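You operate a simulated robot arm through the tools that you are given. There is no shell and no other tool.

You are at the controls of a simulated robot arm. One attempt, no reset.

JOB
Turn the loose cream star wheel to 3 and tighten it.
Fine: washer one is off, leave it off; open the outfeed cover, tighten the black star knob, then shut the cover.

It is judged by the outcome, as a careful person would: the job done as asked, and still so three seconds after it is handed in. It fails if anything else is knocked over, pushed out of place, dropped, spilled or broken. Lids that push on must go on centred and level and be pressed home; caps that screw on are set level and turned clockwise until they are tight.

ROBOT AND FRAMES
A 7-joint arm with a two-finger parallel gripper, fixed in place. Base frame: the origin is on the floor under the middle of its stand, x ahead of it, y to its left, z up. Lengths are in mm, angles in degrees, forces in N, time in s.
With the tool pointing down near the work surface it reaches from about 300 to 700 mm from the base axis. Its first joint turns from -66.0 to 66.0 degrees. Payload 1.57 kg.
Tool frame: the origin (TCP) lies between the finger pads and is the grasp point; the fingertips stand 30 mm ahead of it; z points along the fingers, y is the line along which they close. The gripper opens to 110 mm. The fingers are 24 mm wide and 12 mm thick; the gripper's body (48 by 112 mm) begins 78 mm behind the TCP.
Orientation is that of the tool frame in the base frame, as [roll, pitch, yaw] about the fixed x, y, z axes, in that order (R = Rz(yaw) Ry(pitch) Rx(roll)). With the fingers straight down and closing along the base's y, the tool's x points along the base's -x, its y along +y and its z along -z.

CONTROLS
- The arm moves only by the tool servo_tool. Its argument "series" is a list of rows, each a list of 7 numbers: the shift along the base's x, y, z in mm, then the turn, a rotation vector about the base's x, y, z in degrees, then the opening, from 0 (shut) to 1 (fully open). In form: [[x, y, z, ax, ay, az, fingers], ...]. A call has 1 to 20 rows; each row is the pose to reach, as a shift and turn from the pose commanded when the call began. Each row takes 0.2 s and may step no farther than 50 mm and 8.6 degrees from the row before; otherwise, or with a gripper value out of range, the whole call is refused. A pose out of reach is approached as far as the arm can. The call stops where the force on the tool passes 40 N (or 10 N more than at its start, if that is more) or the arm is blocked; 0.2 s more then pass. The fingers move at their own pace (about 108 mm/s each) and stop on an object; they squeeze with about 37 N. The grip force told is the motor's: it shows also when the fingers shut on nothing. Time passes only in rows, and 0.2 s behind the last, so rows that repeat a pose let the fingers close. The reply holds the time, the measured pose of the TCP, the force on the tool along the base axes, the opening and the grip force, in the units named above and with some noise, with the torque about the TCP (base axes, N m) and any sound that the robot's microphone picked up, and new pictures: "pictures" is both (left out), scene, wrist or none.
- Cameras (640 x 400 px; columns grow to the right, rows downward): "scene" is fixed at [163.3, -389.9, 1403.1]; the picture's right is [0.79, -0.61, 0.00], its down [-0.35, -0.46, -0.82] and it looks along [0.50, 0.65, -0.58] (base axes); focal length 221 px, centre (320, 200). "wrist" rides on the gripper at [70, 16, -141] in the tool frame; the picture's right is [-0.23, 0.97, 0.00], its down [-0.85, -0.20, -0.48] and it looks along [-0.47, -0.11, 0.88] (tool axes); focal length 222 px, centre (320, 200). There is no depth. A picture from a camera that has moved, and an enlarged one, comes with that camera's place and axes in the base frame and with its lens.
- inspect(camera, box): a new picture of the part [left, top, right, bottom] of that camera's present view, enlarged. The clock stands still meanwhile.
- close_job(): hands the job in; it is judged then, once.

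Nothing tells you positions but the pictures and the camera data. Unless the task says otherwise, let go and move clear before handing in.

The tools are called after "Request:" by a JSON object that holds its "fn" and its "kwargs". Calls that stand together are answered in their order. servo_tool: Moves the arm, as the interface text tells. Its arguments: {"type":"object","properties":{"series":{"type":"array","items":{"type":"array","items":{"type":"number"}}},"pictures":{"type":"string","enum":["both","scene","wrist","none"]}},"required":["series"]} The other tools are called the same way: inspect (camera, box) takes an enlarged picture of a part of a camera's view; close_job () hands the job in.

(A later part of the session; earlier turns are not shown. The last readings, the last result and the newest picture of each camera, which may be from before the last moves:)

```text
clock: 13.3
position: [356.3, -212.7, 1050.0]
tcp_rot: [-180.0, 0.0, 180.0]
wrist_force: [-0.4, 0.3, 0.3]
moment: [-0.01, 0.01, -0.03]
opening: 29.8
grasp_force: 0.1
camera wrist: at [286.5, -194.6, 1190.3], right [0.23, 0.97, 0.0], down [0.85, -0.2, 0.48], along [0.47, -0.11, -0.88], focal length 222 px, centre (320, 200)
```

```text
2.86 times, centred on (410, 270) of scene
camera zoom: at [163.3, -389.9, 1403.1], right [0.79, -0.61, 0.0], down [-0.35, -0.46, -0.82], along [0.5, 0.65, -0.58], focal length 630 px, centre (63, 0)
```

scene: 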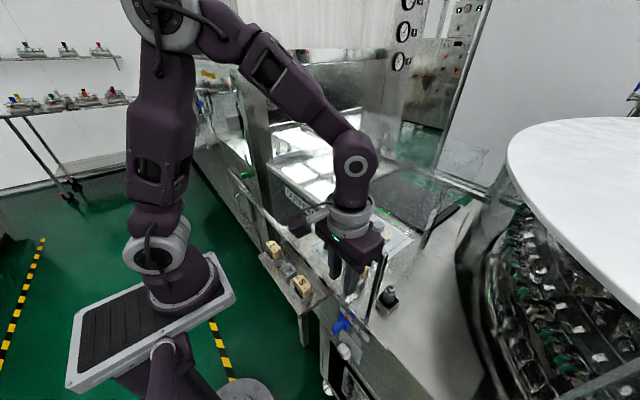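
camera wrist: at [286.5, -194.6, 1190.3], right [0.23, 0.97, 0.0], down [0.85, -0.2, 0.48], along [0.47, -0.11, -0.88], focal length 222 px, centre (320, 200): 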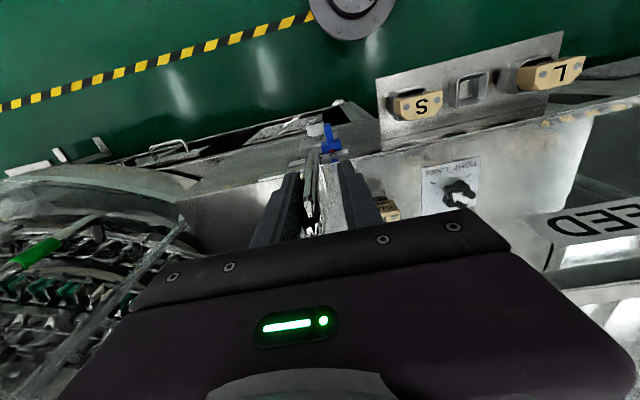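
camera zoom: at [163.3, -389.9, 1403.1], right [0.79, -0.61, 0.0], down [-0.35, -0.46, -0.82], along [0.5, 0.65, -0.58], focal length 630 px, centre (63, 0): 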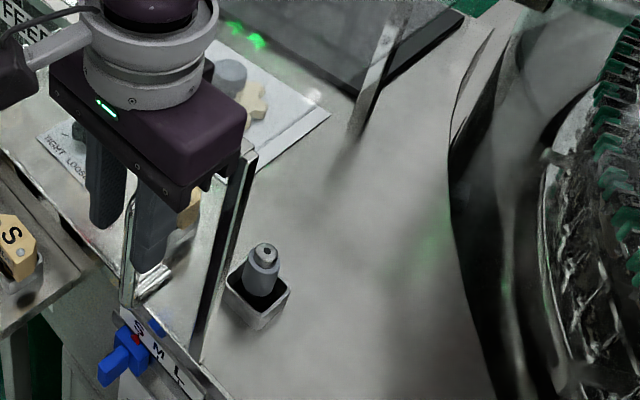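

The cover, with its top sheet, slides left at under 1 N. I'll keep pushing in +y and watch the force for the end stop.

Request:
{"fn": "servo_tool", "kwargs": {"series": [[0, 10, 0, 0, 0, 0, 0.27], [0, 25, 0, 0, 0, 0, 0.27], [0, 45, 0, 0, 0, 0, 0.27], [0, 65, 0, 0, 0, 0, 0.27], [0, 85, 0, 0, 0, 0, 0.27], [0, 105, 0, 0, 0, 0, 0.27], [0, 125, 0, 0, 0, 0, 0.27], [0, 145, 0, 0, 0, 0, 0.27], [0, 165, 0, 0, 0, 0, 0.27], [0, 180, 0, 0, 0, 0, 0.27], [0, 190, 0, 0, 0, 0, 0.27], [0, 195, 0, 0, 0, 0, 0.27], [0, 195, 0, 0, 0, 0, 0.27]]}}

Request:
{"fn": "inspect", "kwargs": {"camera": "scene", "box": [220, 120, 420, 260]}}

```text
clock: 16.1
position: [356.3, -17.5, 1050.5]
tcp_rot: [-179.9, 0.1, -180.0]
wrist_force: [1.3, -2.3, 0.0]
moment: [0.01, 0.0, 0.0]
opening: 31.3
grasp_force: 0.9
camera wrist: at [286.8, 0.7, 1190.6], right [0.23, 0.97, 0.0], down [0.85, -0.2, 0.48], along [0.47, -0.11, -0.88], focal length 222 px, centre (320, 200)
```

scene: 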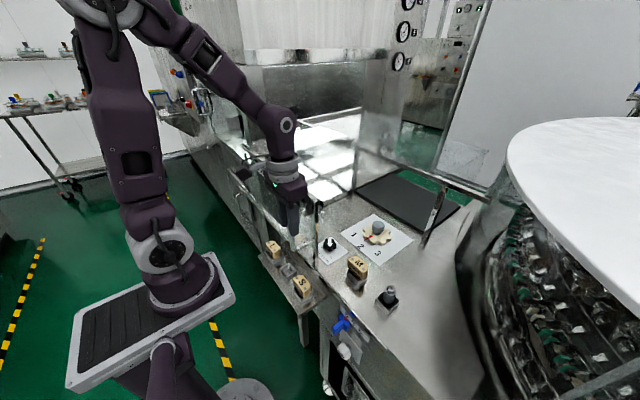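
wrist: 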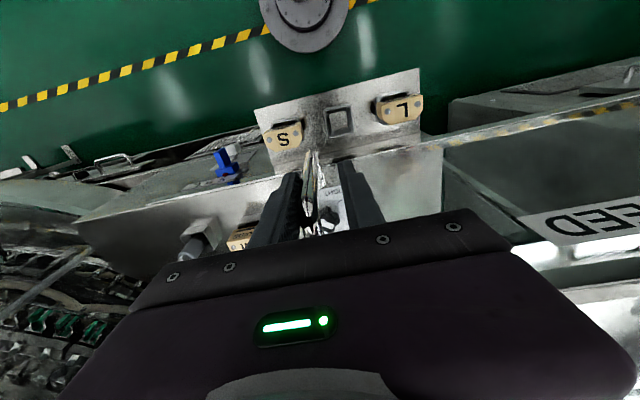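

```text
2.86 times, centred on (320, 190) of scene
camera zoom: at [163.4, -390.0, 1403.1], right [0.79, -0.61, 0.0], down [-0.35, -0.46, -0.82], along [0.5, 0.65, -0.58], focal length 630 px, centre (320, 229)
```

zoom: 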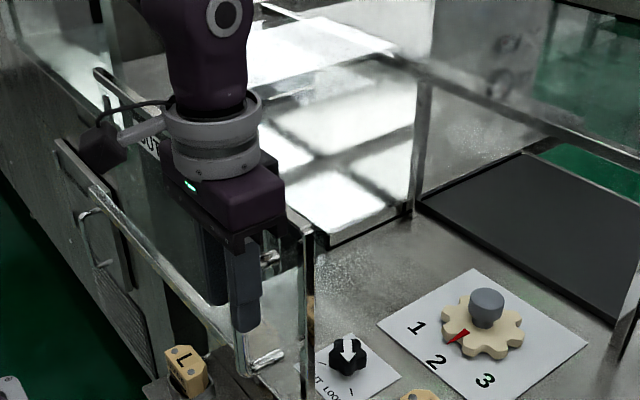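

The cover has slid well to the left, and the wheel is already uncovered. I'll push it about 130 mm further so the black knob has room too.

Request:
{"fn": "servo_tool", "kwargs": {"series": [[0, 10, 0, 0, 0, 0, 0.27], [0, 25, 0, 0, 0, 0, 0.27], [0, 40, 0, 0, 0, 0, 0.27], [0, 55, 0, 0, 0, 0, 0.27], [0, 70, 0, 0, 0, 0, 0.27], [0, 85, 0, 0, 0, 0, 0.27], [0, 100, 0, 0, 0, 0, 0.27], [0, 112, 0, 0, 0, 0, 0.27], [0, 122, 0, 0, 0, 0, 0.27], [0, 128, 0, 0, 0, 0, 0.27], [0, 128, 0, 0, 0, 0, 0.27]]}}

Request:
{"fn": "inspect", "kwargs": {"camera": "scene", "box": [220, 120, 420, 260]}}

```text
clock: 18.5
position: [355.8, 110.0, 1049.5]
tcp_rot: [-179.9, 0.1, -180.0]
wrist_force: [-1.4, -1.4, -0.1]
moment: [0.07, 0.01, -0.05]
opening: 31.0
grasp_force: 0.7
camera wrist: at [286.5, 127.6, 1190.1], right [0.23, 0.97, 0.0], down [0.86, -0.2, 0.48], along [0.47, -0.11, -0.88], focal length 222 px, centre (320, 200)
```

scene: 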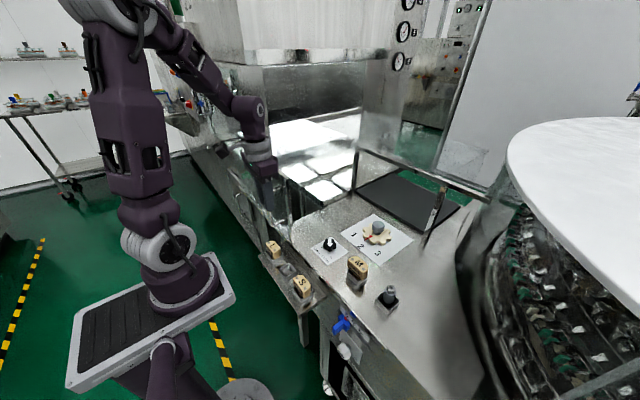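
wrist: 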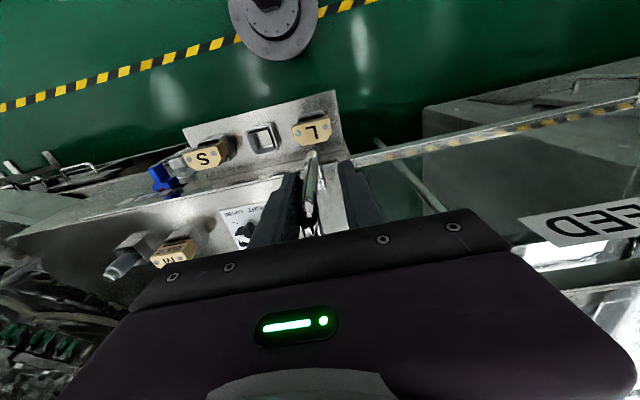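

```text
2.86 times, centred on (320, 190) of scene
camera zoom: at [163.3, -390.0, 1403.1], right [0.79, -0.61, 0.0], down [-0.35, -0.46, -0.82], along [0.5, 0.65, -0.58], focal length 630 px, centre (320, 229)
```

zoom: 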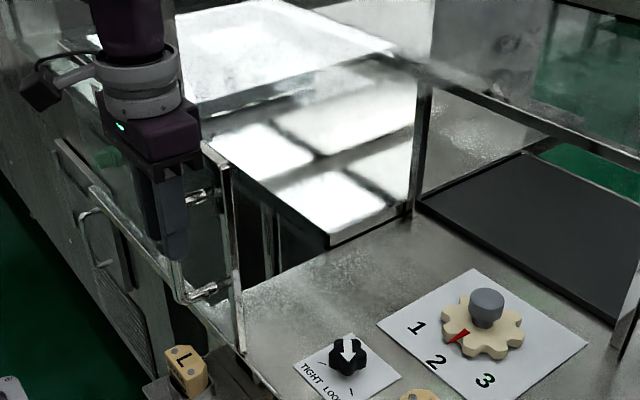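

The cover still slides freely and its right edge is now near y=60. I'll push it about 40 mm more for extra clearance at the black knob.

Request:
{"fn": "servo_tool", "kwargs": {"series": [[0, 10, 0, 0, 0, 0, 0.27], [0, 20, 0, 0, 0, 0, 0.27], [0, 30, 0, 0, 0, 0, 0.27], [0, 38, 0, 0, 0, 0, 0.27], [0, 42, 0, 0, 0, 0, 0.27], [0, 42, 0, 0, 0, 0, 0.27]], "pictures": "scene"}}

Request:
{"fn": "inspect", "kwargs": {"camera": "scene", "box": [230, 160, 330, 240]}}

Request:
{"fn": "inspect", "kwargs": {"camera": "scene", "box": [300, 200, 430, 290]}}

```text
clock: 19.4
position: [355.0, 133.8, 1049.3]
tcp_rot: [-179.1, -0.4, 179.5]
wrist_force: [6.1, -35.1, 7.7]
moment: [0.44, 0.49, -0.11]
opening: 60.5
grasp_force: 17.7
stopped in row 4: the force on the tool passed its limit at 43 N (the readings are from after the stop); the commanded pose is now the measured one
```

scene: 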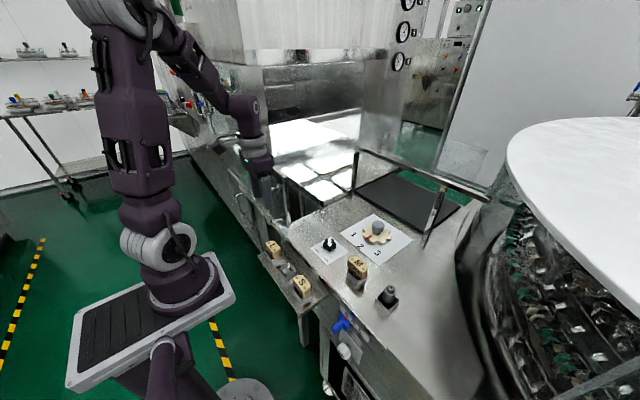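

```text
5.00 times, centred on (280, 200) of scene
camera zoom: at [163.4, -391.1, 1402.8], right [0.79, -0.61, 0.0], down [-0.35, -0.46, -0.82], along [0.5, 0.65, -0.58], focal length 1103 px, centre (520, 200)
```

zoom: 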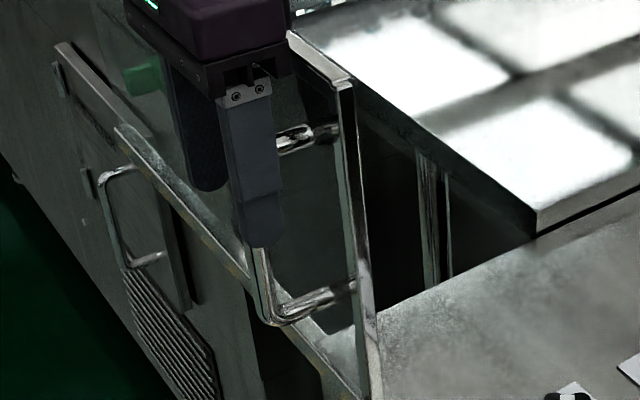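

```text
4.44 times, centred on (365, 245) of scene
camera zoom: at [163.4, -391.1, 1402.8], right [0.79, -0.61, 0.0], down [-0.35, -0.46, -0.82], along [0.5, 0.65, -0.58], focal length 981 px, centre (120, 0)
```

zoom: 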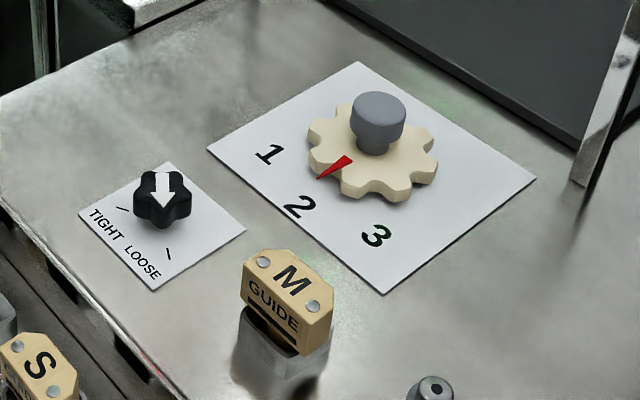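

The cover has reached its end stop, with the wheel and both labels fully uncovered. I'll take the push off the handle, centre the open fingers around it and lift straight up.

Request:
{"fn": "servo_tool", "kwargs": {"series": [[0, -6, 0, 0, 0, 0, 0.6], [0, -14, 0, 0, 0, 0, 0.6], [0, -20, 0, 0, 0, 0, 0.6], [0, -20, 0, 0, 0, 0, 0.6]]}}

```text
clock: 20.4
position: [355.9, 117.7, 1050.2]
tcp_rot: [-179.5, -0.2, 179.8]
wrist_force: [-1.2, 0.4, 0.2]
moment: [0.01, -0.02, -0.02]
opening: 66.2
grasp_force: 0.1
camera wrist: at [287.3, 136.3, 1190.7], right [0.23, 0.97, -0.01], down [0.86, -0.2, 0.48], along [0.46, -0.12, -0.88], focal length 222 px, centre (320, 200)
```

scene: 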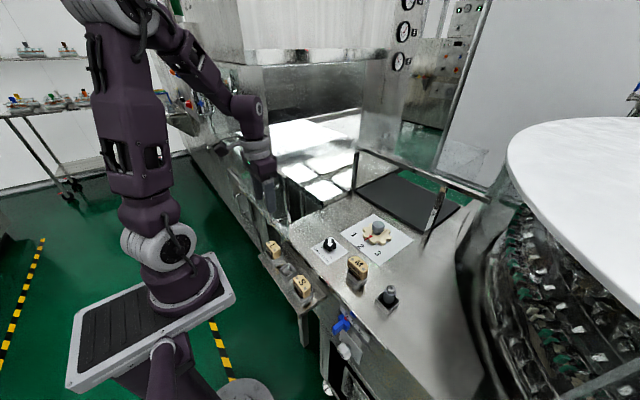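
wrist: 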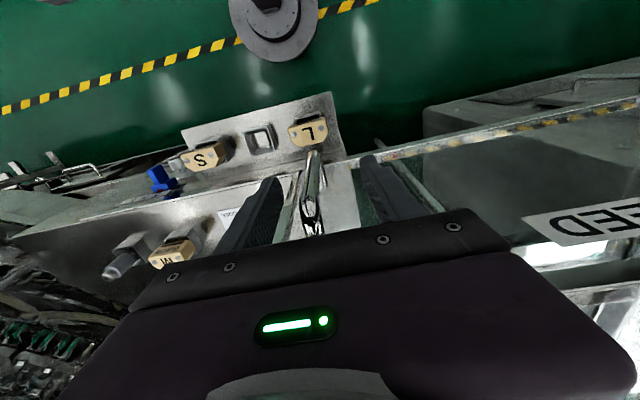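

The handle stands free between the fingers at about y=112. I'll lift clear, then go over the wheel for a close look from above.

Request:
{"fn": "servo_tool", "kwargs": {"series": [[0, -3, 45, 0, 0, 0, 0.6], [0, -3, 90, 0, 0, 0, 0.6], [0, -3, 135, 0, 0, 0, 0.6], [10, -30, 150, 0, 0, 0, 1], [35, -70, 150, 0, 0, 0, 1], [65, -105, 150, 0, 0, 0, 1], [95, -140, 150, 0, 0, 0, 1], [125, -170, 150, 0, 0, 0, 1], [150, -178, 130, 0, 0, 0, 1], [170, -180, 95, 0, 0, 0, 1], [190, -182, 55, 0, 0, 0, 1], [205, -184, 10, 0, 0, 0, 1], [205, -184, 0, 0, 0, 0, 1], [205, -184, 0, 0, 0, 0, 1]]}}

Request:
{"fn": "inspect", "kwargs": {"camera": "wrist", "box": [200, 60, 440, 220]}}

```text
clock: 23.4
position: [559.9, -66.5, 1047.5]
tcp_rot: [-179.5, -0.2, 179.8]
wrist_force: [-0.3, -0.1, 0.8]
moment: [0.0, 0.01, -0.02]
opening: 110.1
grasp_force: 0.0
camera wrist: at [492.1, -47.2, 1189.5], right [0.23, 0.97, -0.01], down [0.86, -0.2, 0.48], along [0.46, -0.12, -0.88], focal length 222 px, centre (320, 200)
```

scene: 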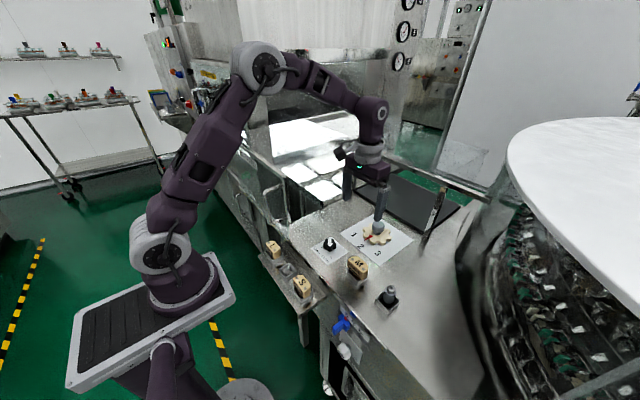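
wrist: 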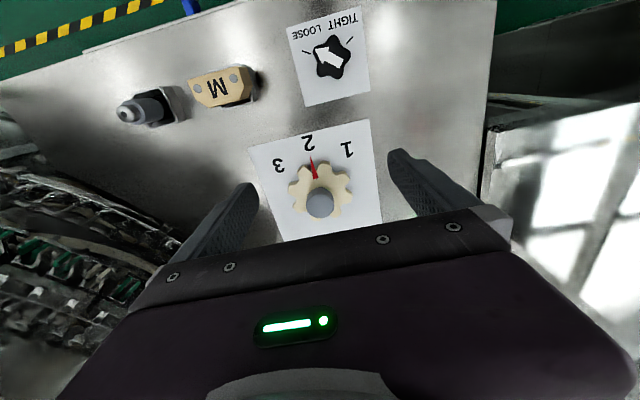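

```text
2.50 times, centred on (320, 140) of wrist
camera zoom: at [492.1, -47.2, 1189.5], right [0.23, 0.97, -0.01], down [0.86, -0.2, 0.48], along [0.46, -0.12, -0.88], focal length 555 px, centre (320, 350)
```

zoom: 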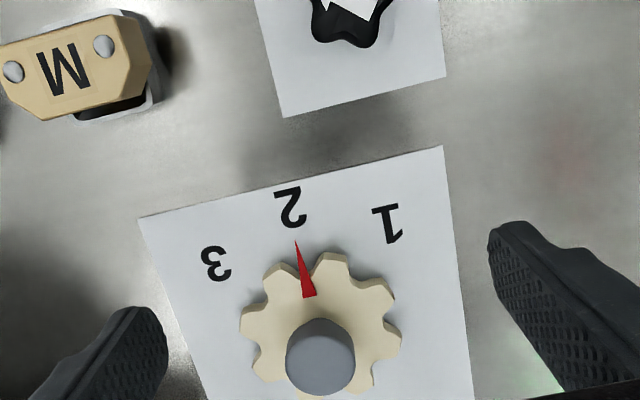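

From two views I place the wheel centre near [634, -84], its hub top at z≈935 and the table plate at z≈879. The pointer is on 2, and 3 is 45° counter-clockwise seen from above. Before reaching in I want to check the frame bar behind the wheel, so I'll back up and tilt the camera forward.

Request:
{"fn": "servo_tool", "kwargs": {"series": [[-10, 0, 15, 0, -8, 0, 1], [-25, 0, 30, 0, -16, 0, 1], [-40, 0, 45, 0, -24, 0, 1], [-55, 0, 60, 0, -32, 0, 1], [-60, 0, 60, 0, -40, 0, 1], [-60, 0, 60, 0, -40, 0, 1]]}}

Request:
{"fn": "inspect", "kwargs": {"camera": "wrist", "box": [160, 80, 480, 240]}}

Request:
{"fn": "inspect", "kwargs": {"camera": "scene", "box": [340, 130, 500, 260]}}

```text
clock: 24.8
position: [500.3, -66.4, 1108.7]
tcp_rot: [-179.6, 39.8, 179.8]
wrist_force: [0.7, 0.0, 0.3]
moment: [-0.01, -0.01, 0.02]
opening: 110.0
grasp_force: 0.0
camera wrist: at [356.6, -47.4, 1172.8], right [0.18, 0.97, 0.14], down [0.35, -0.2, 0.92], along [0.92, -0.12, -0.37], focal length 222 px, centre (320, 200)
```

scene: 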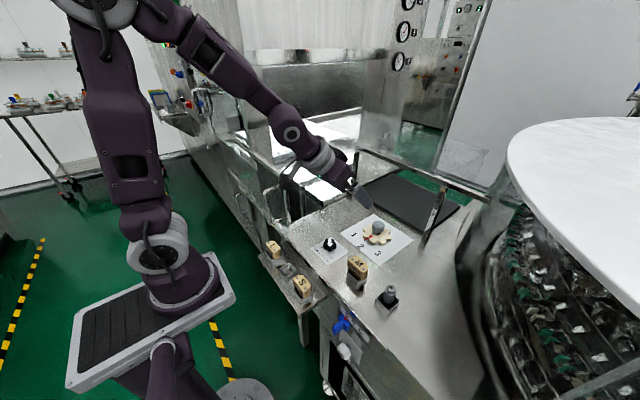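
wrist: 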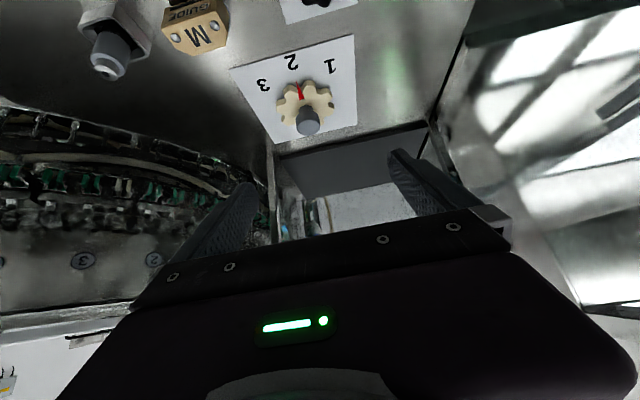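

```text
2.00 times, centred on (320, 160) of wrist
camera zoom: at [356.6, -47.4, 1172.8], right [0.18, 0.97, 0.14], down [0.35, -0.2, 0.92], along [0.92, -0.12, -0.37], focal length 444 px, centre (320, 280)
```

zoom: 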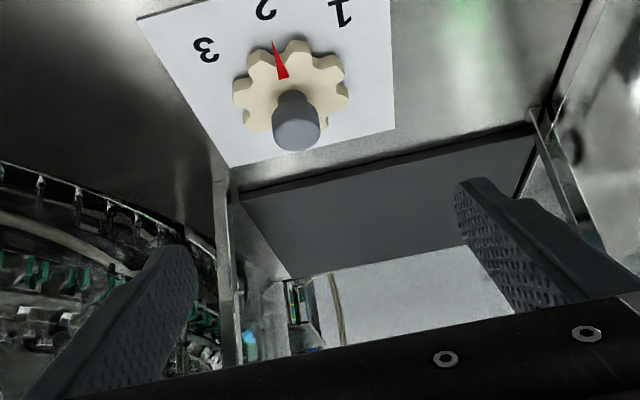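

```text
3.08 times, centred on (420, 195) of scene
camera zoom: at [163.3, -389.9, 1403.1], right [0.79, -0.61, 0.0], down [-0.35, -0.46, -0.82], along [0.5, 0.65, -0.58], focal length 679 px, centre (12, 215)
```

zoom: 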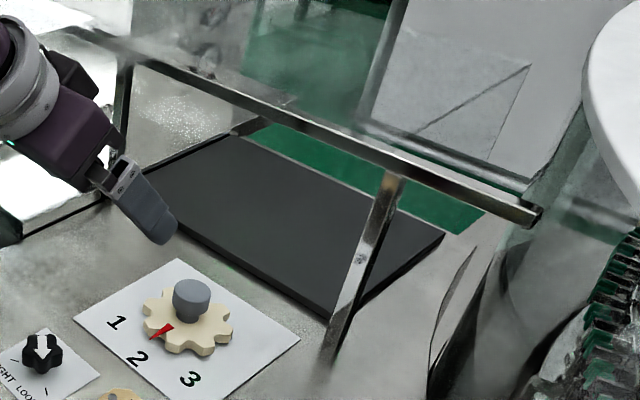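

The frame behind the wheel has posts and a top bar at about x=728, z≈1085-1110, so a vertical tool at x=634 should clear it. I'll straighten the tool and go above the wheel hub.

Request:
{"fn": "servo_tool", "kwargs": {"series": [[20, 0, 0, 0.1, 8, 0, 1], [45, -4, -12, 0.15, 16, 0, 1], [70, -8, -25, 0.2, 24, 0, 1], [95, -12, -38, 0.3, 32, 0, 1], [118, -15, -52, 0.4, 39.8, 0.2, 1], [134, -17.6, -80, 0.4, 39.8, 0.2, 0.8], [134, -17.6, -109, 0.4, 39.8, 0.2, 0.75], [134, -17.6, -109, 0.4, 39.8, 0.2, 0.75]]}}

Request:
{"fn": "inspect", "kwargs": {"camera": "wrist", "box": [220, 100, 420, 240]}}

Request:
{"fn": "inspect", "kwargs": {"camera": "scene", "box": [330, 130, 470, 270]}}

```text
clock: 26.6
position: [635.4, -83.4, 1002.6]
tcp_rot: [-179.9, -0.1, 179.8]
wrist_force: [-0.3, -0.5, 0.0]
moment: [-0.04, -0.04, -0.01]
opening: 82.5
grasp_force: 0.1
camera wrist: at [566.1, -65.6, 1142.9], right [0.23, 0.97, 0.0], down [0.85, -0.2, 0.48], along [0.46, -0.11, -0.88], focal length 222 px, centre (320, 200)
```

scene: 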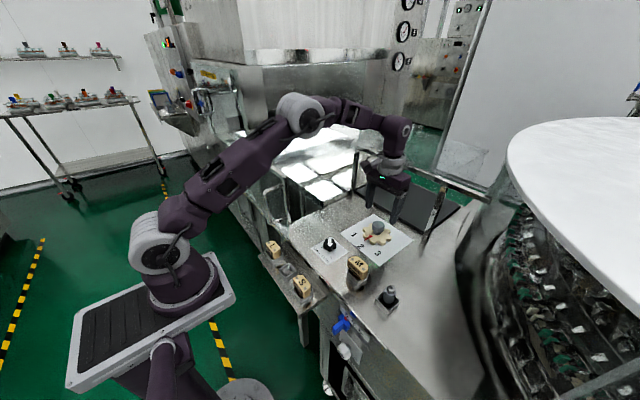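
wrist: 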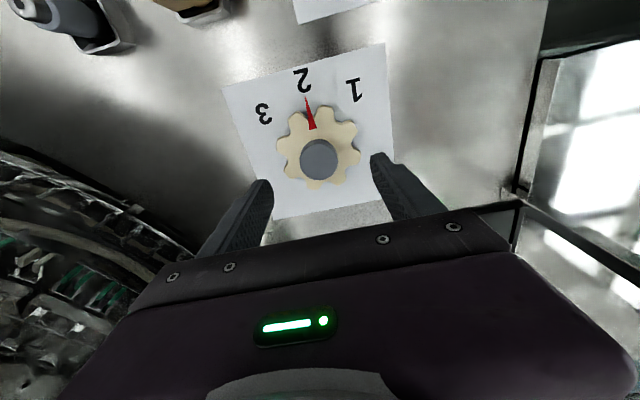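

```text
2.86 times, centred on (320, 170) of wrist
camera zoom: at [566.1, -65.6, 1142.9], right [0.23, 0.97, 0.0], down [0.85, -0.2, 0.48], along [0.46, -0.11, -0.88], focal length 635 px, centre (320, 286)
```

zoom: 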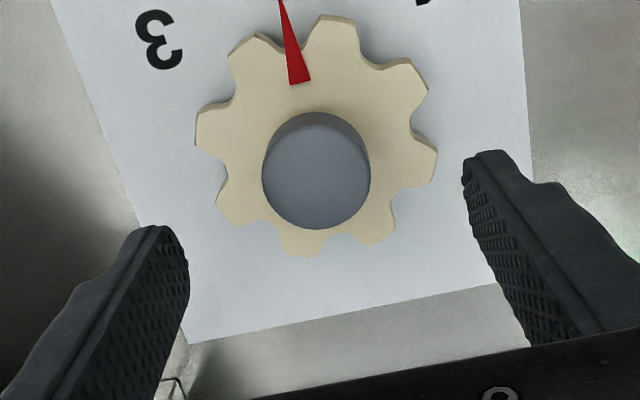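

```text
2.86 times, centred on (400, 200) of scene
camera zoom: at [163.3, -389.9, 1403.1], right [0.79, -0.61, 0.0], down [-0.35, -0.46, -0.82], along [0.5, 0.65, -0.58], focal length 630 px, centre (91, 200)
```

zoom: 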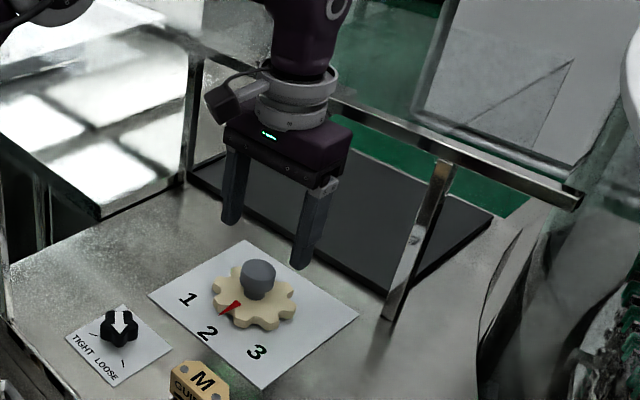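

The hub lies midway between the fingers and my centre estimate of [634, -84] holds up. I'll go down so the fingertips stop just above the wheel face, then close on the hub.

Request:
{"fn": "servo_tool", "kwargs": {"series": [[-1.2, -0.6, -25, 0, 0, 0.2, 0.7], [-1.2, -0.6, -50, 0, 0, 0.2, 0.7], [-1.2, -0.6, -66, 0, 0, 0.2, 0.7], [-1.2, -0.6, -66, 0, 0, 0.2, 0.7]]}}

Request:
{"fn": "inspect", "kwargs": {"camera": "scene", "box": [340, 180, 440, 260]}}

Request:
{"fn": "inspect", "kwargs": {"camera": "wrist", "box": [220, 100, 420, 240]}}

```text
clock: 27.6
position: [633.1, -84.7, 935.3]
tcp_rot: [-179.9, 0.0, -180.0]
wrist_force: [0.6, -0.4, 1.2]
moment: [0.01, -0.02, -0.01]
opening: 77.1
grasp_force: 0.0
camera wrist: at [563.8, -66.0, 1076.3], right [0.23, 0.97, 0.0], down [0.86, -0.2, 0.48], along [0.47, -0.11, -0.88], focal length 222 px, centre (320, 200)
```

scene: 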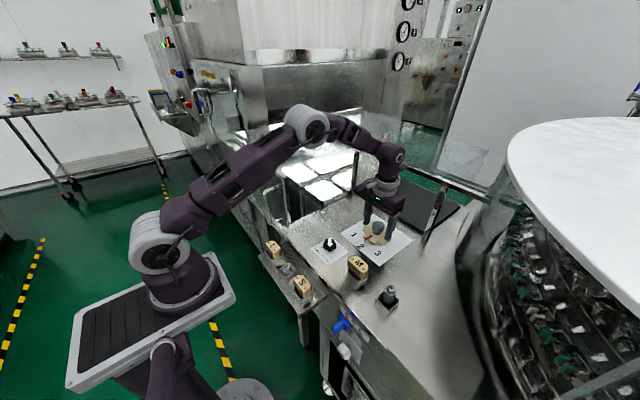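
wrist: 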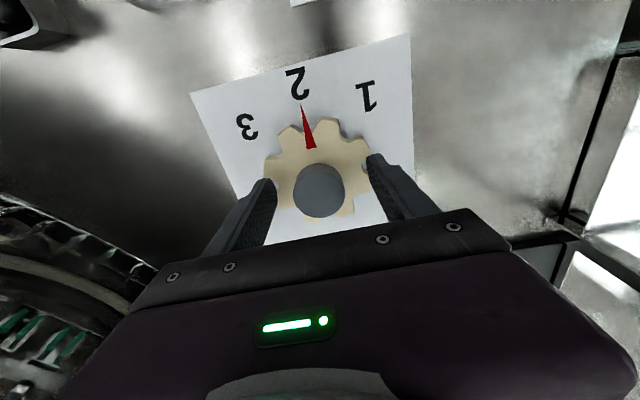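

```text
5.00 times, centred on (390, 220) of scene
camera zoom: at [163.3, -389.9, 1403.1], right [0.79, -0.61, 0.0], down [-0.35, -0.46, -0.82], along [0.5, 0.65, -0.58], focal length 1103 px, centre (-30, 100)
```

zoom: 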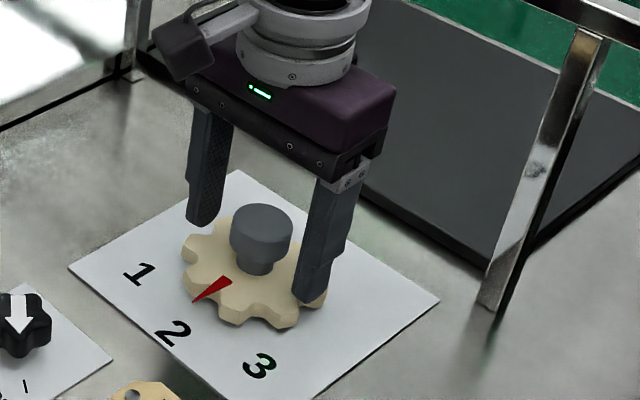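

```text
2.86 times, centred on (320, 170) of wrist
camera zoom: at [563.8, -66.0, 1076.3], right [0.23, 0.97, 0.0], down [0.86, -0.2, 0.48], along [0.47, -0.11, -0.88], focal length 635 px, centre (320, 286)
```

zoom: 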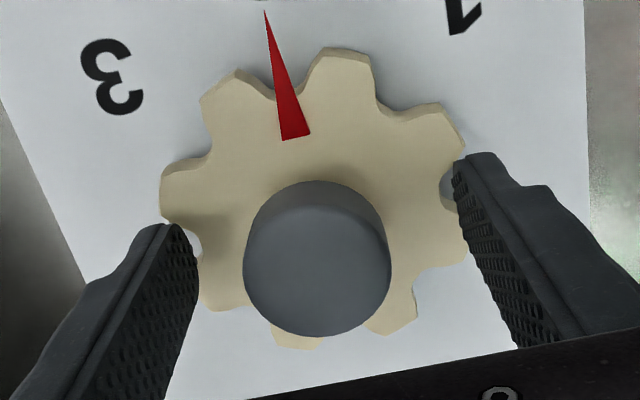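

The hub is a grey cap on a narrower neck. I'll grip the cap and check the readings, then try a small turn to see whether the cream wheel follows.

Request:
{"fn": "servo_tool", "kwargs": {"series": [[0.5, 0.5, 0, 0, 0, 0, 0.45], [0.5, 0.5, 0, 0, 0, 0, 0.3], [0.5, 0.5, 0, 0, 0, 0, 0.25], [0.5, 0.5, 0, 0, 0, 0, 0.25]]}}

```text
clock: 28.6
position: [633.9, -84.9, 934.7]
tcp_rot: [-179.9, -0.1, 179.9]
wrist_force: [0.0, -14.6, -4.4]
moment: [-0.06, -0.31, -0.03]
opening: 37.5
grasp_force: 44.1
camera wrist: at [564.7, -66.9, 1076.1], right [0.23, 0.97, 0.0], down [0.86, -0.2, 0.48], along [0.47, -0.11, -0.88], focal length 222 px, centre (320, 200)
```

scene: 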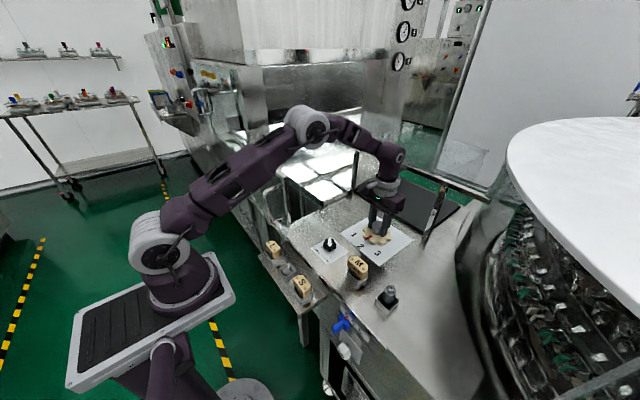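
wrist: 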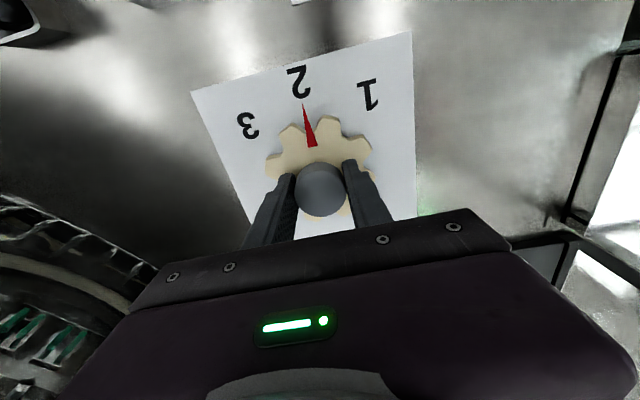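

The cap is held at 37.5 mm. I'll ease the small side force and turn +8° counter-clockwise as a test.

Request:
{"fn": "servo_tool", "kwargs": {"series": [[0, -0.6, 0, 0, 0, 0, 0.25], [0, -0.6, 0, 0, 0, 4, 0.25], [0, -0.6, 0, 0, 0, 8, 0.25], [0, -0.6, 0, 0, 0, 8, 0.25]]}}

Request:
{"fn": "inspect", "kwargs": {"camera": "wrist", "box": [220, 40, 420, 240]}}

Request:
{"fn": "inspect", "kwargs": {"camera": "scene", "box": [340, 200, 420, 260]}}

```text
clock: 29.6
position: [633.6, -85.5, 936.0]
tcp_rot: [-179.7, 0.0, -171.9]
wrist_force: [-5.9, -14.0, 20.2]
moment: [0.46, 0.66, -0.03]
opening: 37.7
grasp_force: 44.2
camera wrist: at [562.8, -77.2, 1076.0], right [0.09, 1.0, 0.0], down [0.87, -0.08, 0.48], along [0.48, -0.04, -0.88], focal length 222 px, centre (320, 200)
```

scene: 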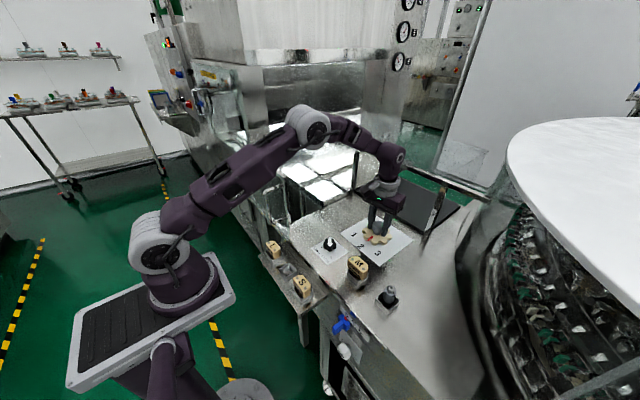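
wrist: 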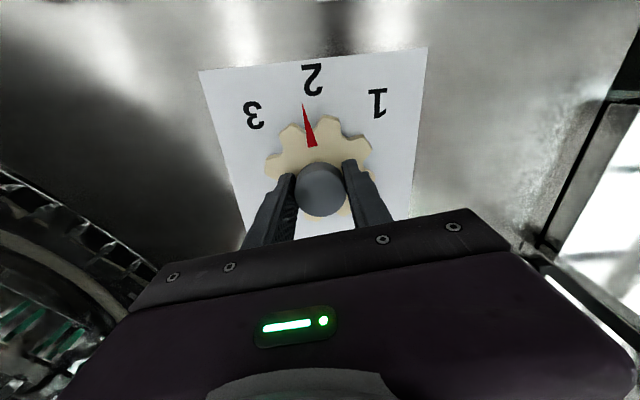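

```text
2.00 times, centred on (320, 140) of wrist
camera zoom: at [562.8, -77.2, 1076.0], right [0.09, 1.0, 0.0], down [0.87, -0.08, 0.48], along [0.48, -0.04, -0.88], focal length 444 px, centre (320, 320)
```

zoom: 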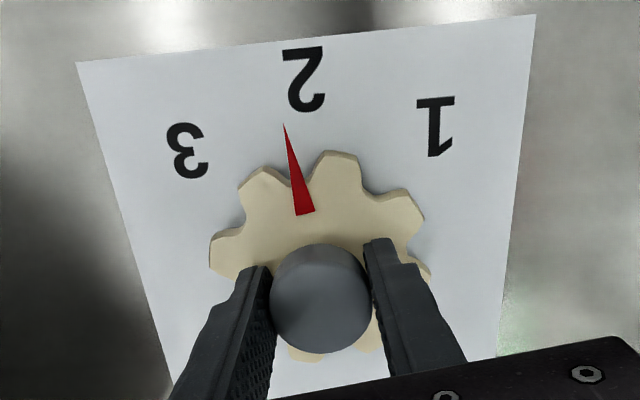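

```text
6.67 times, centred on (380, 230) of scene
camera zoom: at [162.8, -390.3, 1403.1], right [0.79, -0.61, 0.0], down [-0.35, -0.46, -0.82], along [0.5, 0.65, -0.58], focal length 1471 px, centre (-80, 0)
```

zoom: 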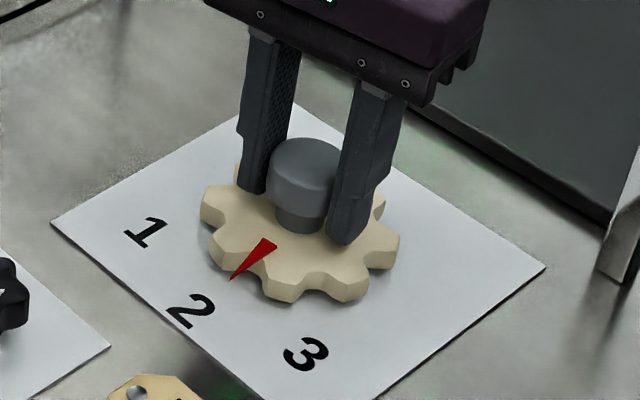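

The cream wheel turns with the hub, and the pointer is already 8° off 2. I'll carry on to about 45° in total, watching the forces.

Request:
{"fn": "servo_tool", "kwargs": {"series": [[0, -0.5, 0.8, 0, 0, 6, 0.25], [0, -0.5, 0.8, 0, 0, 12, 0.25], [0, -0.5, 0.8, 0, 0, 18, 0.25], [0, -0.5, 0.8, 0, 0, 24, 0.25], [0, -0.5, 0.8, 0, 0, 30, 0.25], [0, -0.5, 0.8, 0, 0, 37, 0.25], [0, -0.5, 0.8, 0, 0, 37, 0.25]]}}

Request:
{"fn": "inspect", "kwargs": {"camera": "wrist", "box": [220, 40, 420, 240]}}

Request:
{"fn": "inspect", "kwargs": {"camera": "scene", "box": [340, 200, 420, 260]}}

```text
clock: 31.2
position: [633.9, -86.5, 936.2]
tcp_rot: [-179.9, 0.0, -134.9]
wrist_force: [3.4, -15.8, 13.2]
moment: [-0.22, 0.61, -0.03]
opening: 37.7
grasp_force: 43.7
camera wrist: at [573.5, -122.3, 1076.0], right [-0.53, 0.85, 0.0], down [0.74, 0.47, 0.48], along [0.41, 0.25, -0.88], focal length 222 px, centre (320, 200)
```

scene: 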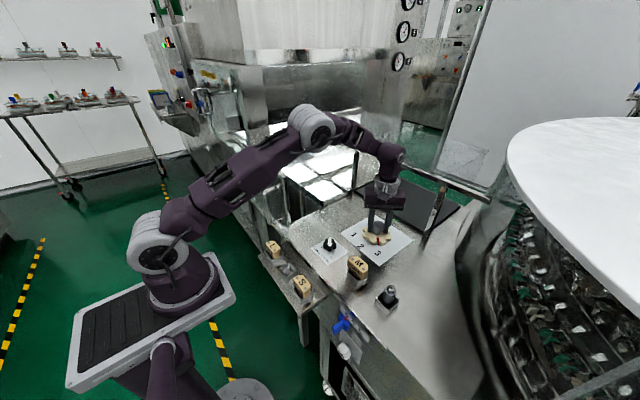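
wrist: 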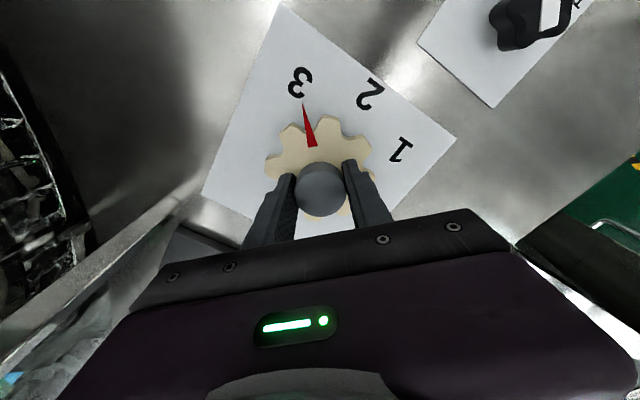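

```text
2.00 times, centred on (320, 140) of wrist
camera zoom: at [573.5, -122.3, 1076.0], right [-0.53, 0.85, 0.0], down [0.74, 0.47, 0.48], along [0.41, 0.25, -0.88], focal length 444 px, centre (320, 320)
```

zoom: 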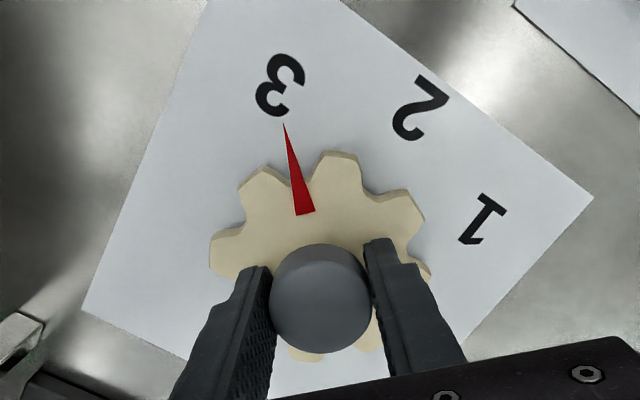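

```text
6.67 times, centred on (380, 230) of scene
camera zoom: at [163.2, -390.3, 1403.0], right [0.79, -0.61, 0.0], down [-0.35, -0.46, -0.82], along [0.5, 0.65, -0.58], focal length 1471 px, centre (-80, 0)
```

zoom: 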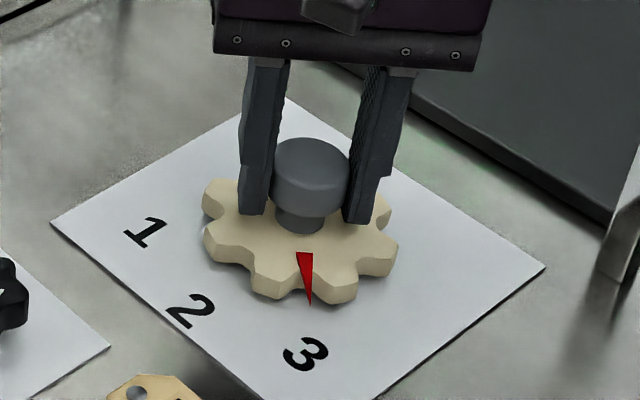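

The pointer is in line with 3 in both views. I'll let go gently, lift straight up, and check that it stays there.

Request:
{"fn": "servo_tool", "kwargs": {"series": [[0, 0, 0, 0, 0, 0, 0.4], [0, 0, 0, 0, 0, 0, 0.6], [0, 0, 0, 0, 0, 0, 0.7], [0, 0, 30, 0, 0, 0, 0.7], [0, 0, 65, 0, 0, 0, 0.7], [0, 0, 100, 0, 0, 0, 0.7], [0, 0, 100, 0, 0, 0, 0.7]]}}

Request:
{"fn": "inspect", "kwargs": {"camera": "wrist", "box": [220, 60, 440, 220]}}

Request:
{"fn": "inspect", "kwargs": {"camera": "scene", "box": [340, 200, 420, 260]}}

```text
clock: 32.8
position: [632.5, -85.9, 1033.8]
tcp_rot: [-179.8, -0.1, -135.0]
wrist_force: [0.3, 0.7, 0.2]
moment: [-0.02, -0.02, 0.01]
opening: 77.0
grasp_force: 0.1
camera wrist: at [572.8, -123.6, 1174.5], right [-0.53, 0.85, 0.0], down [0.75, 0.46, 0.48], along [0.41, 0.25, -0.88], focal length 222 px, centre (320, 200)
```

scene: 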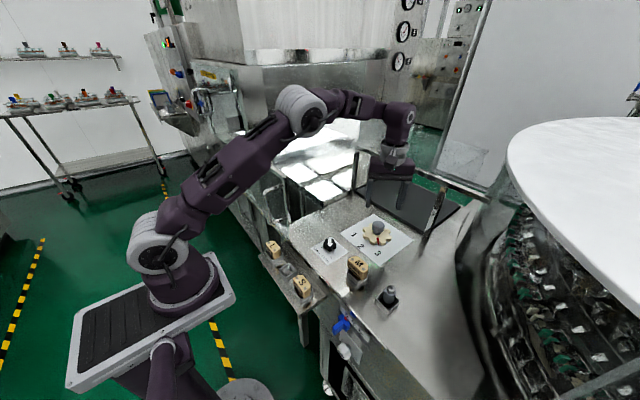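
wrist: 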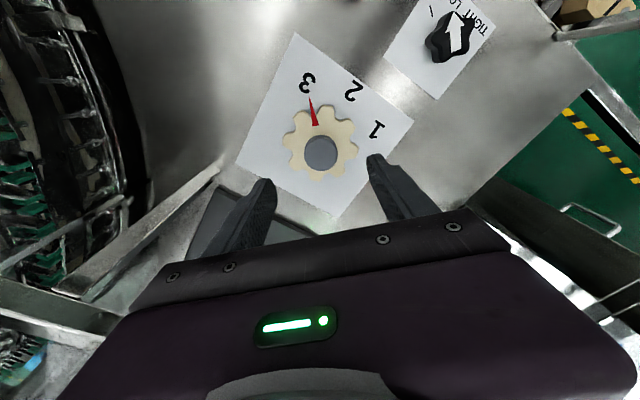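

```text
2.50 times, centred on (330, 140) of wrist
camera zoom: at [572.8, -123.6, 1174.5], right [-0.53, 0.85, 0.0], down [0.75, 0.46, 0.48], along [0.41, 0.25, -0.88], focal length 555 px, centre (295, 350)
```

zoom: 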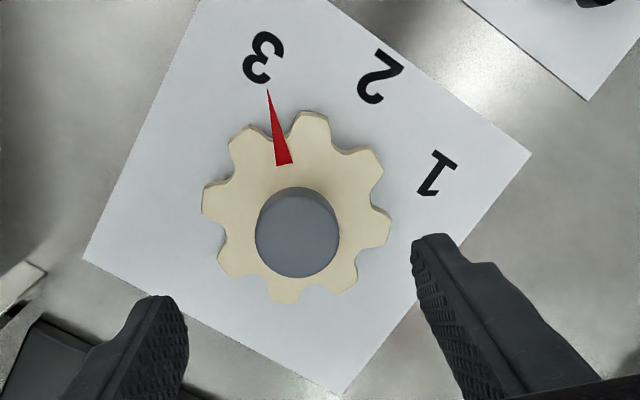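

```text
6.67 times, centred on (380, 230) of scene
camera zoom: at [163.3, -389.9, 1403.1], right [0.79, -0.61, 0.0], down [-0.35, -0.46, -0.82], along [0.5, 0.65, -0.58], focal length 1471 px, centre (-80, 0)
```

zoom: 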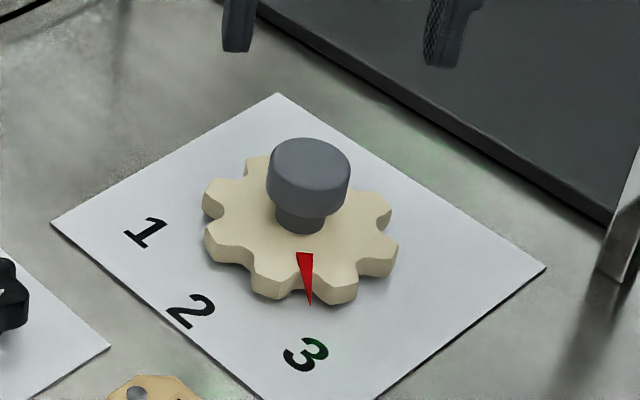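

The wheel holds at 3 after release, with the pointer about 45° from its old place. Next is the black knob, which I put near [475, -34] with its arrow on LOOSE. I'll move above it and look closely.

Request:
{"fn": "servo_tool", "kwargs": {"series": [[-40, 13, 0, 0, 0, 0, 0.7], [-80, 26, 0, 0, 0, 0, 0.7], [-120, 39, 0, 0, 0, 0, 0.7], [-157, 52, 0, 0, 0, 0, 0.7], [-157, 52, -25, 0, 0, 0, 0.7], [-157, 52, -25, 0, 0, 0, 0.7]]}}

Request:
{"fn": "inspect", "kwargs": {"camera": "wrist", "box": [240, 80, 400, 220]}}

Request:
{"fn": "inspect", "kwargs": {"camera": "scene", "box": [295, 220, 375, 280]}}

```text
clock: 34.2
position: [478.3, -32.8, 1011.1]
tcp_rot: [-179.9, 0.0, -134.9]
wrist_force: [0.2, 0.0, 0.4]
moment: [0.0, 0.0, 0.01]
opening: 77.3
grasp_force: 0.0
camera wrist: at [418.0, -69.1, 1151.5], right [-0.53, 0.85, 0.0], down [0.74, 0.46, 0.48], along [0.41, 0.25, -0.88], focal length 222 px, centre (320, 200)
```

scene: 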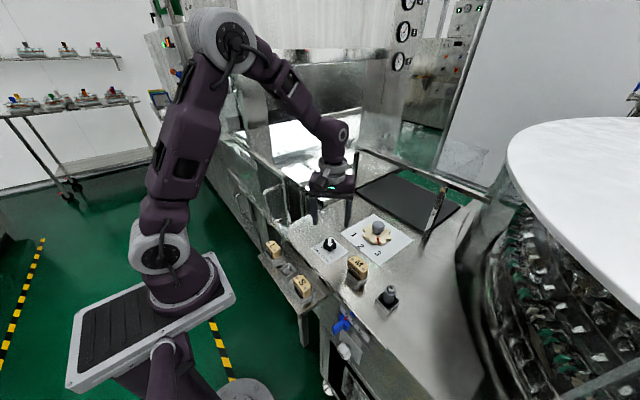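
wrist: 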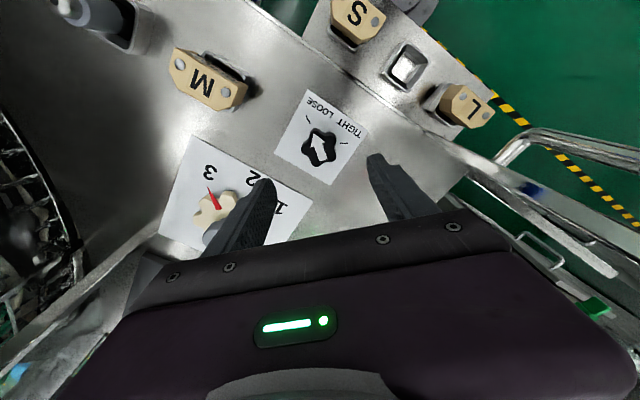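

```text
2.86 times, centred on (320, 150) of wrist
camera zoom: at [418.0, -69.1, 1151.5], right [-0.53, 0.85, 0.0], down [0.74, 0.46, 0.48], along [0.41, 0.25, -0.88], focal length 635 px, centre (320, 343)
```

zoom: 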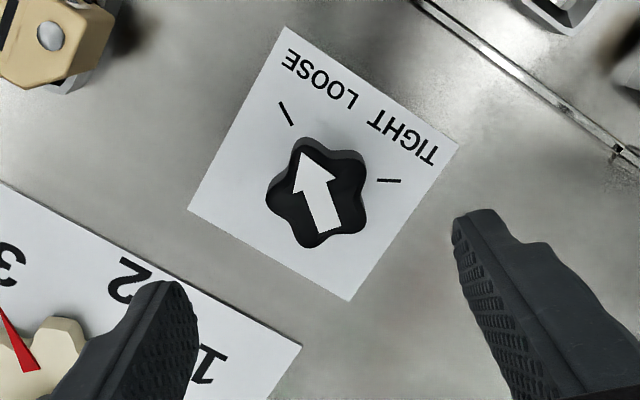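

```text
6.67 times, centred on (335, 250) of scene
camera zoom: at [163.3, -389.9, 1403.1], right [0.79, -0.61, 0.0], down [-0.35, -0.46, -0.82], along [0.5, 0.65, -0.58], focal length 1471 px, centre (220, -133)
```

zoom: 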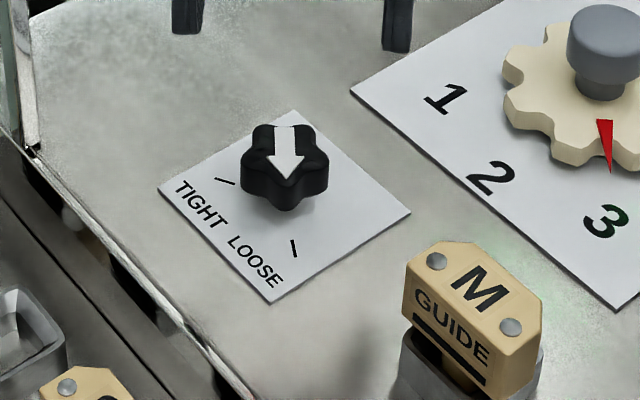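

I read LOOSE and TIGHT as about 60° either side of the -x direction, with the arrow on LOOSE, so tightening is roughly 110-120° clockwise. The knob has five lobes, is centred near [476, -34] and its top is at z≈911. I'll line the fingers up with a lobe-and-valley axis and come down partway.

Request:
{"fn": "servo_tool", "kwargs": {"series": [[-1, -0.5, 0, 0, 0, 8, 0.65], [-2, -1, 0, 0, 0, 16, 0.65], [-2.3, -1.2, 0, 0, 0, 23, 0.65], [-2.3, -1.2, -30, 0, 0, 23, 0.65], [-2.3, -1.2, -55, 0, 0, 23, 0.65], [-2.3, -1.2, -55, 0, 0, 23, 0.65]]}}

Request:
{"fn": "inspect", "kwargs": {"camera": "wrist", "box": [240, 80, 400, 220]}}

Request:
{"fn": "inspect", "kwargs": {"camera": "scene", "box": [295, 200, 375, 280]}}

```text
clock: 35.6
position: [474.3, -33.6, 955.3]
tcp_rot: [-179.9, 0.0, -111.9]
wrist_force: [-0.1, 0.4, -0.3]
moment: [0.01, 0.0, 0.0]
opening: 71.5
grasp_force: 0.1
camera wrist: at [433.8, -90.8, 1097.0], right [-0.82, 0.57, 0.0], down [0.5, 0.72, 0.48], along [0.28, 0.39, -0.88], focal length 222 px, centre (320, 200)
```

scene: 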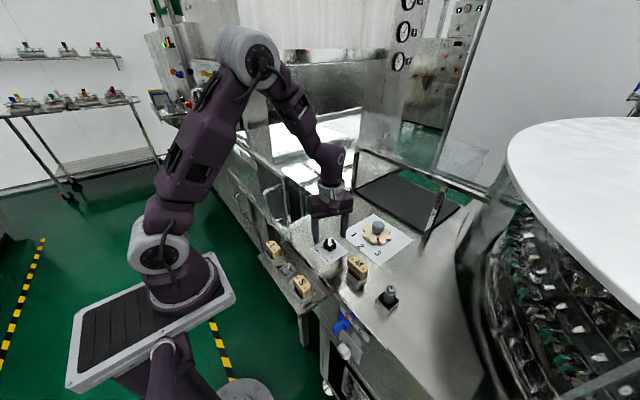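
wrist: 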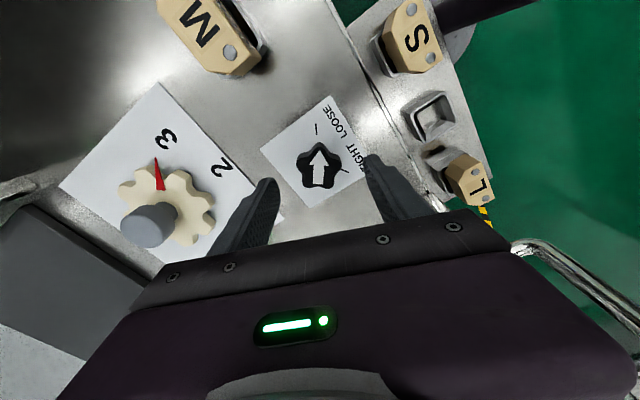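

```text
2.86 times, centred on (320, 150) of wrist
camera zoom: at [433.8, -90.8, 1097.0], right [-0.82, 0.57, 0.0], down [0.5, 0.72, 0.48], along [0.28, 0.39, -0.88], focal length 635 px, centre (320, 343)
```

zoom: 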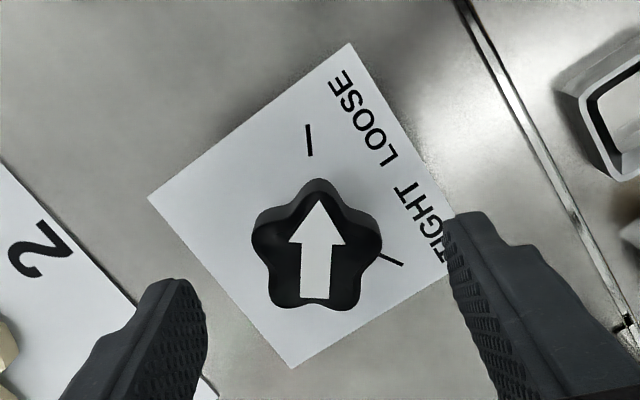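

```text
5.00 times, centred on (335, 240) of scene
camera zoom: at [163.3, -389.9, 1403.1], right [0.79, -0.61, 0.0], down [-0.35, -0.46, -0.82], along [0.5, 0.65, -0.58], focal length 1103 px, centre (245, 0)
```

zoom: 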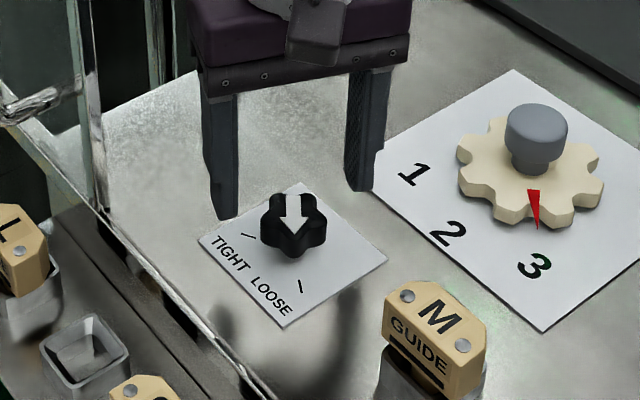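

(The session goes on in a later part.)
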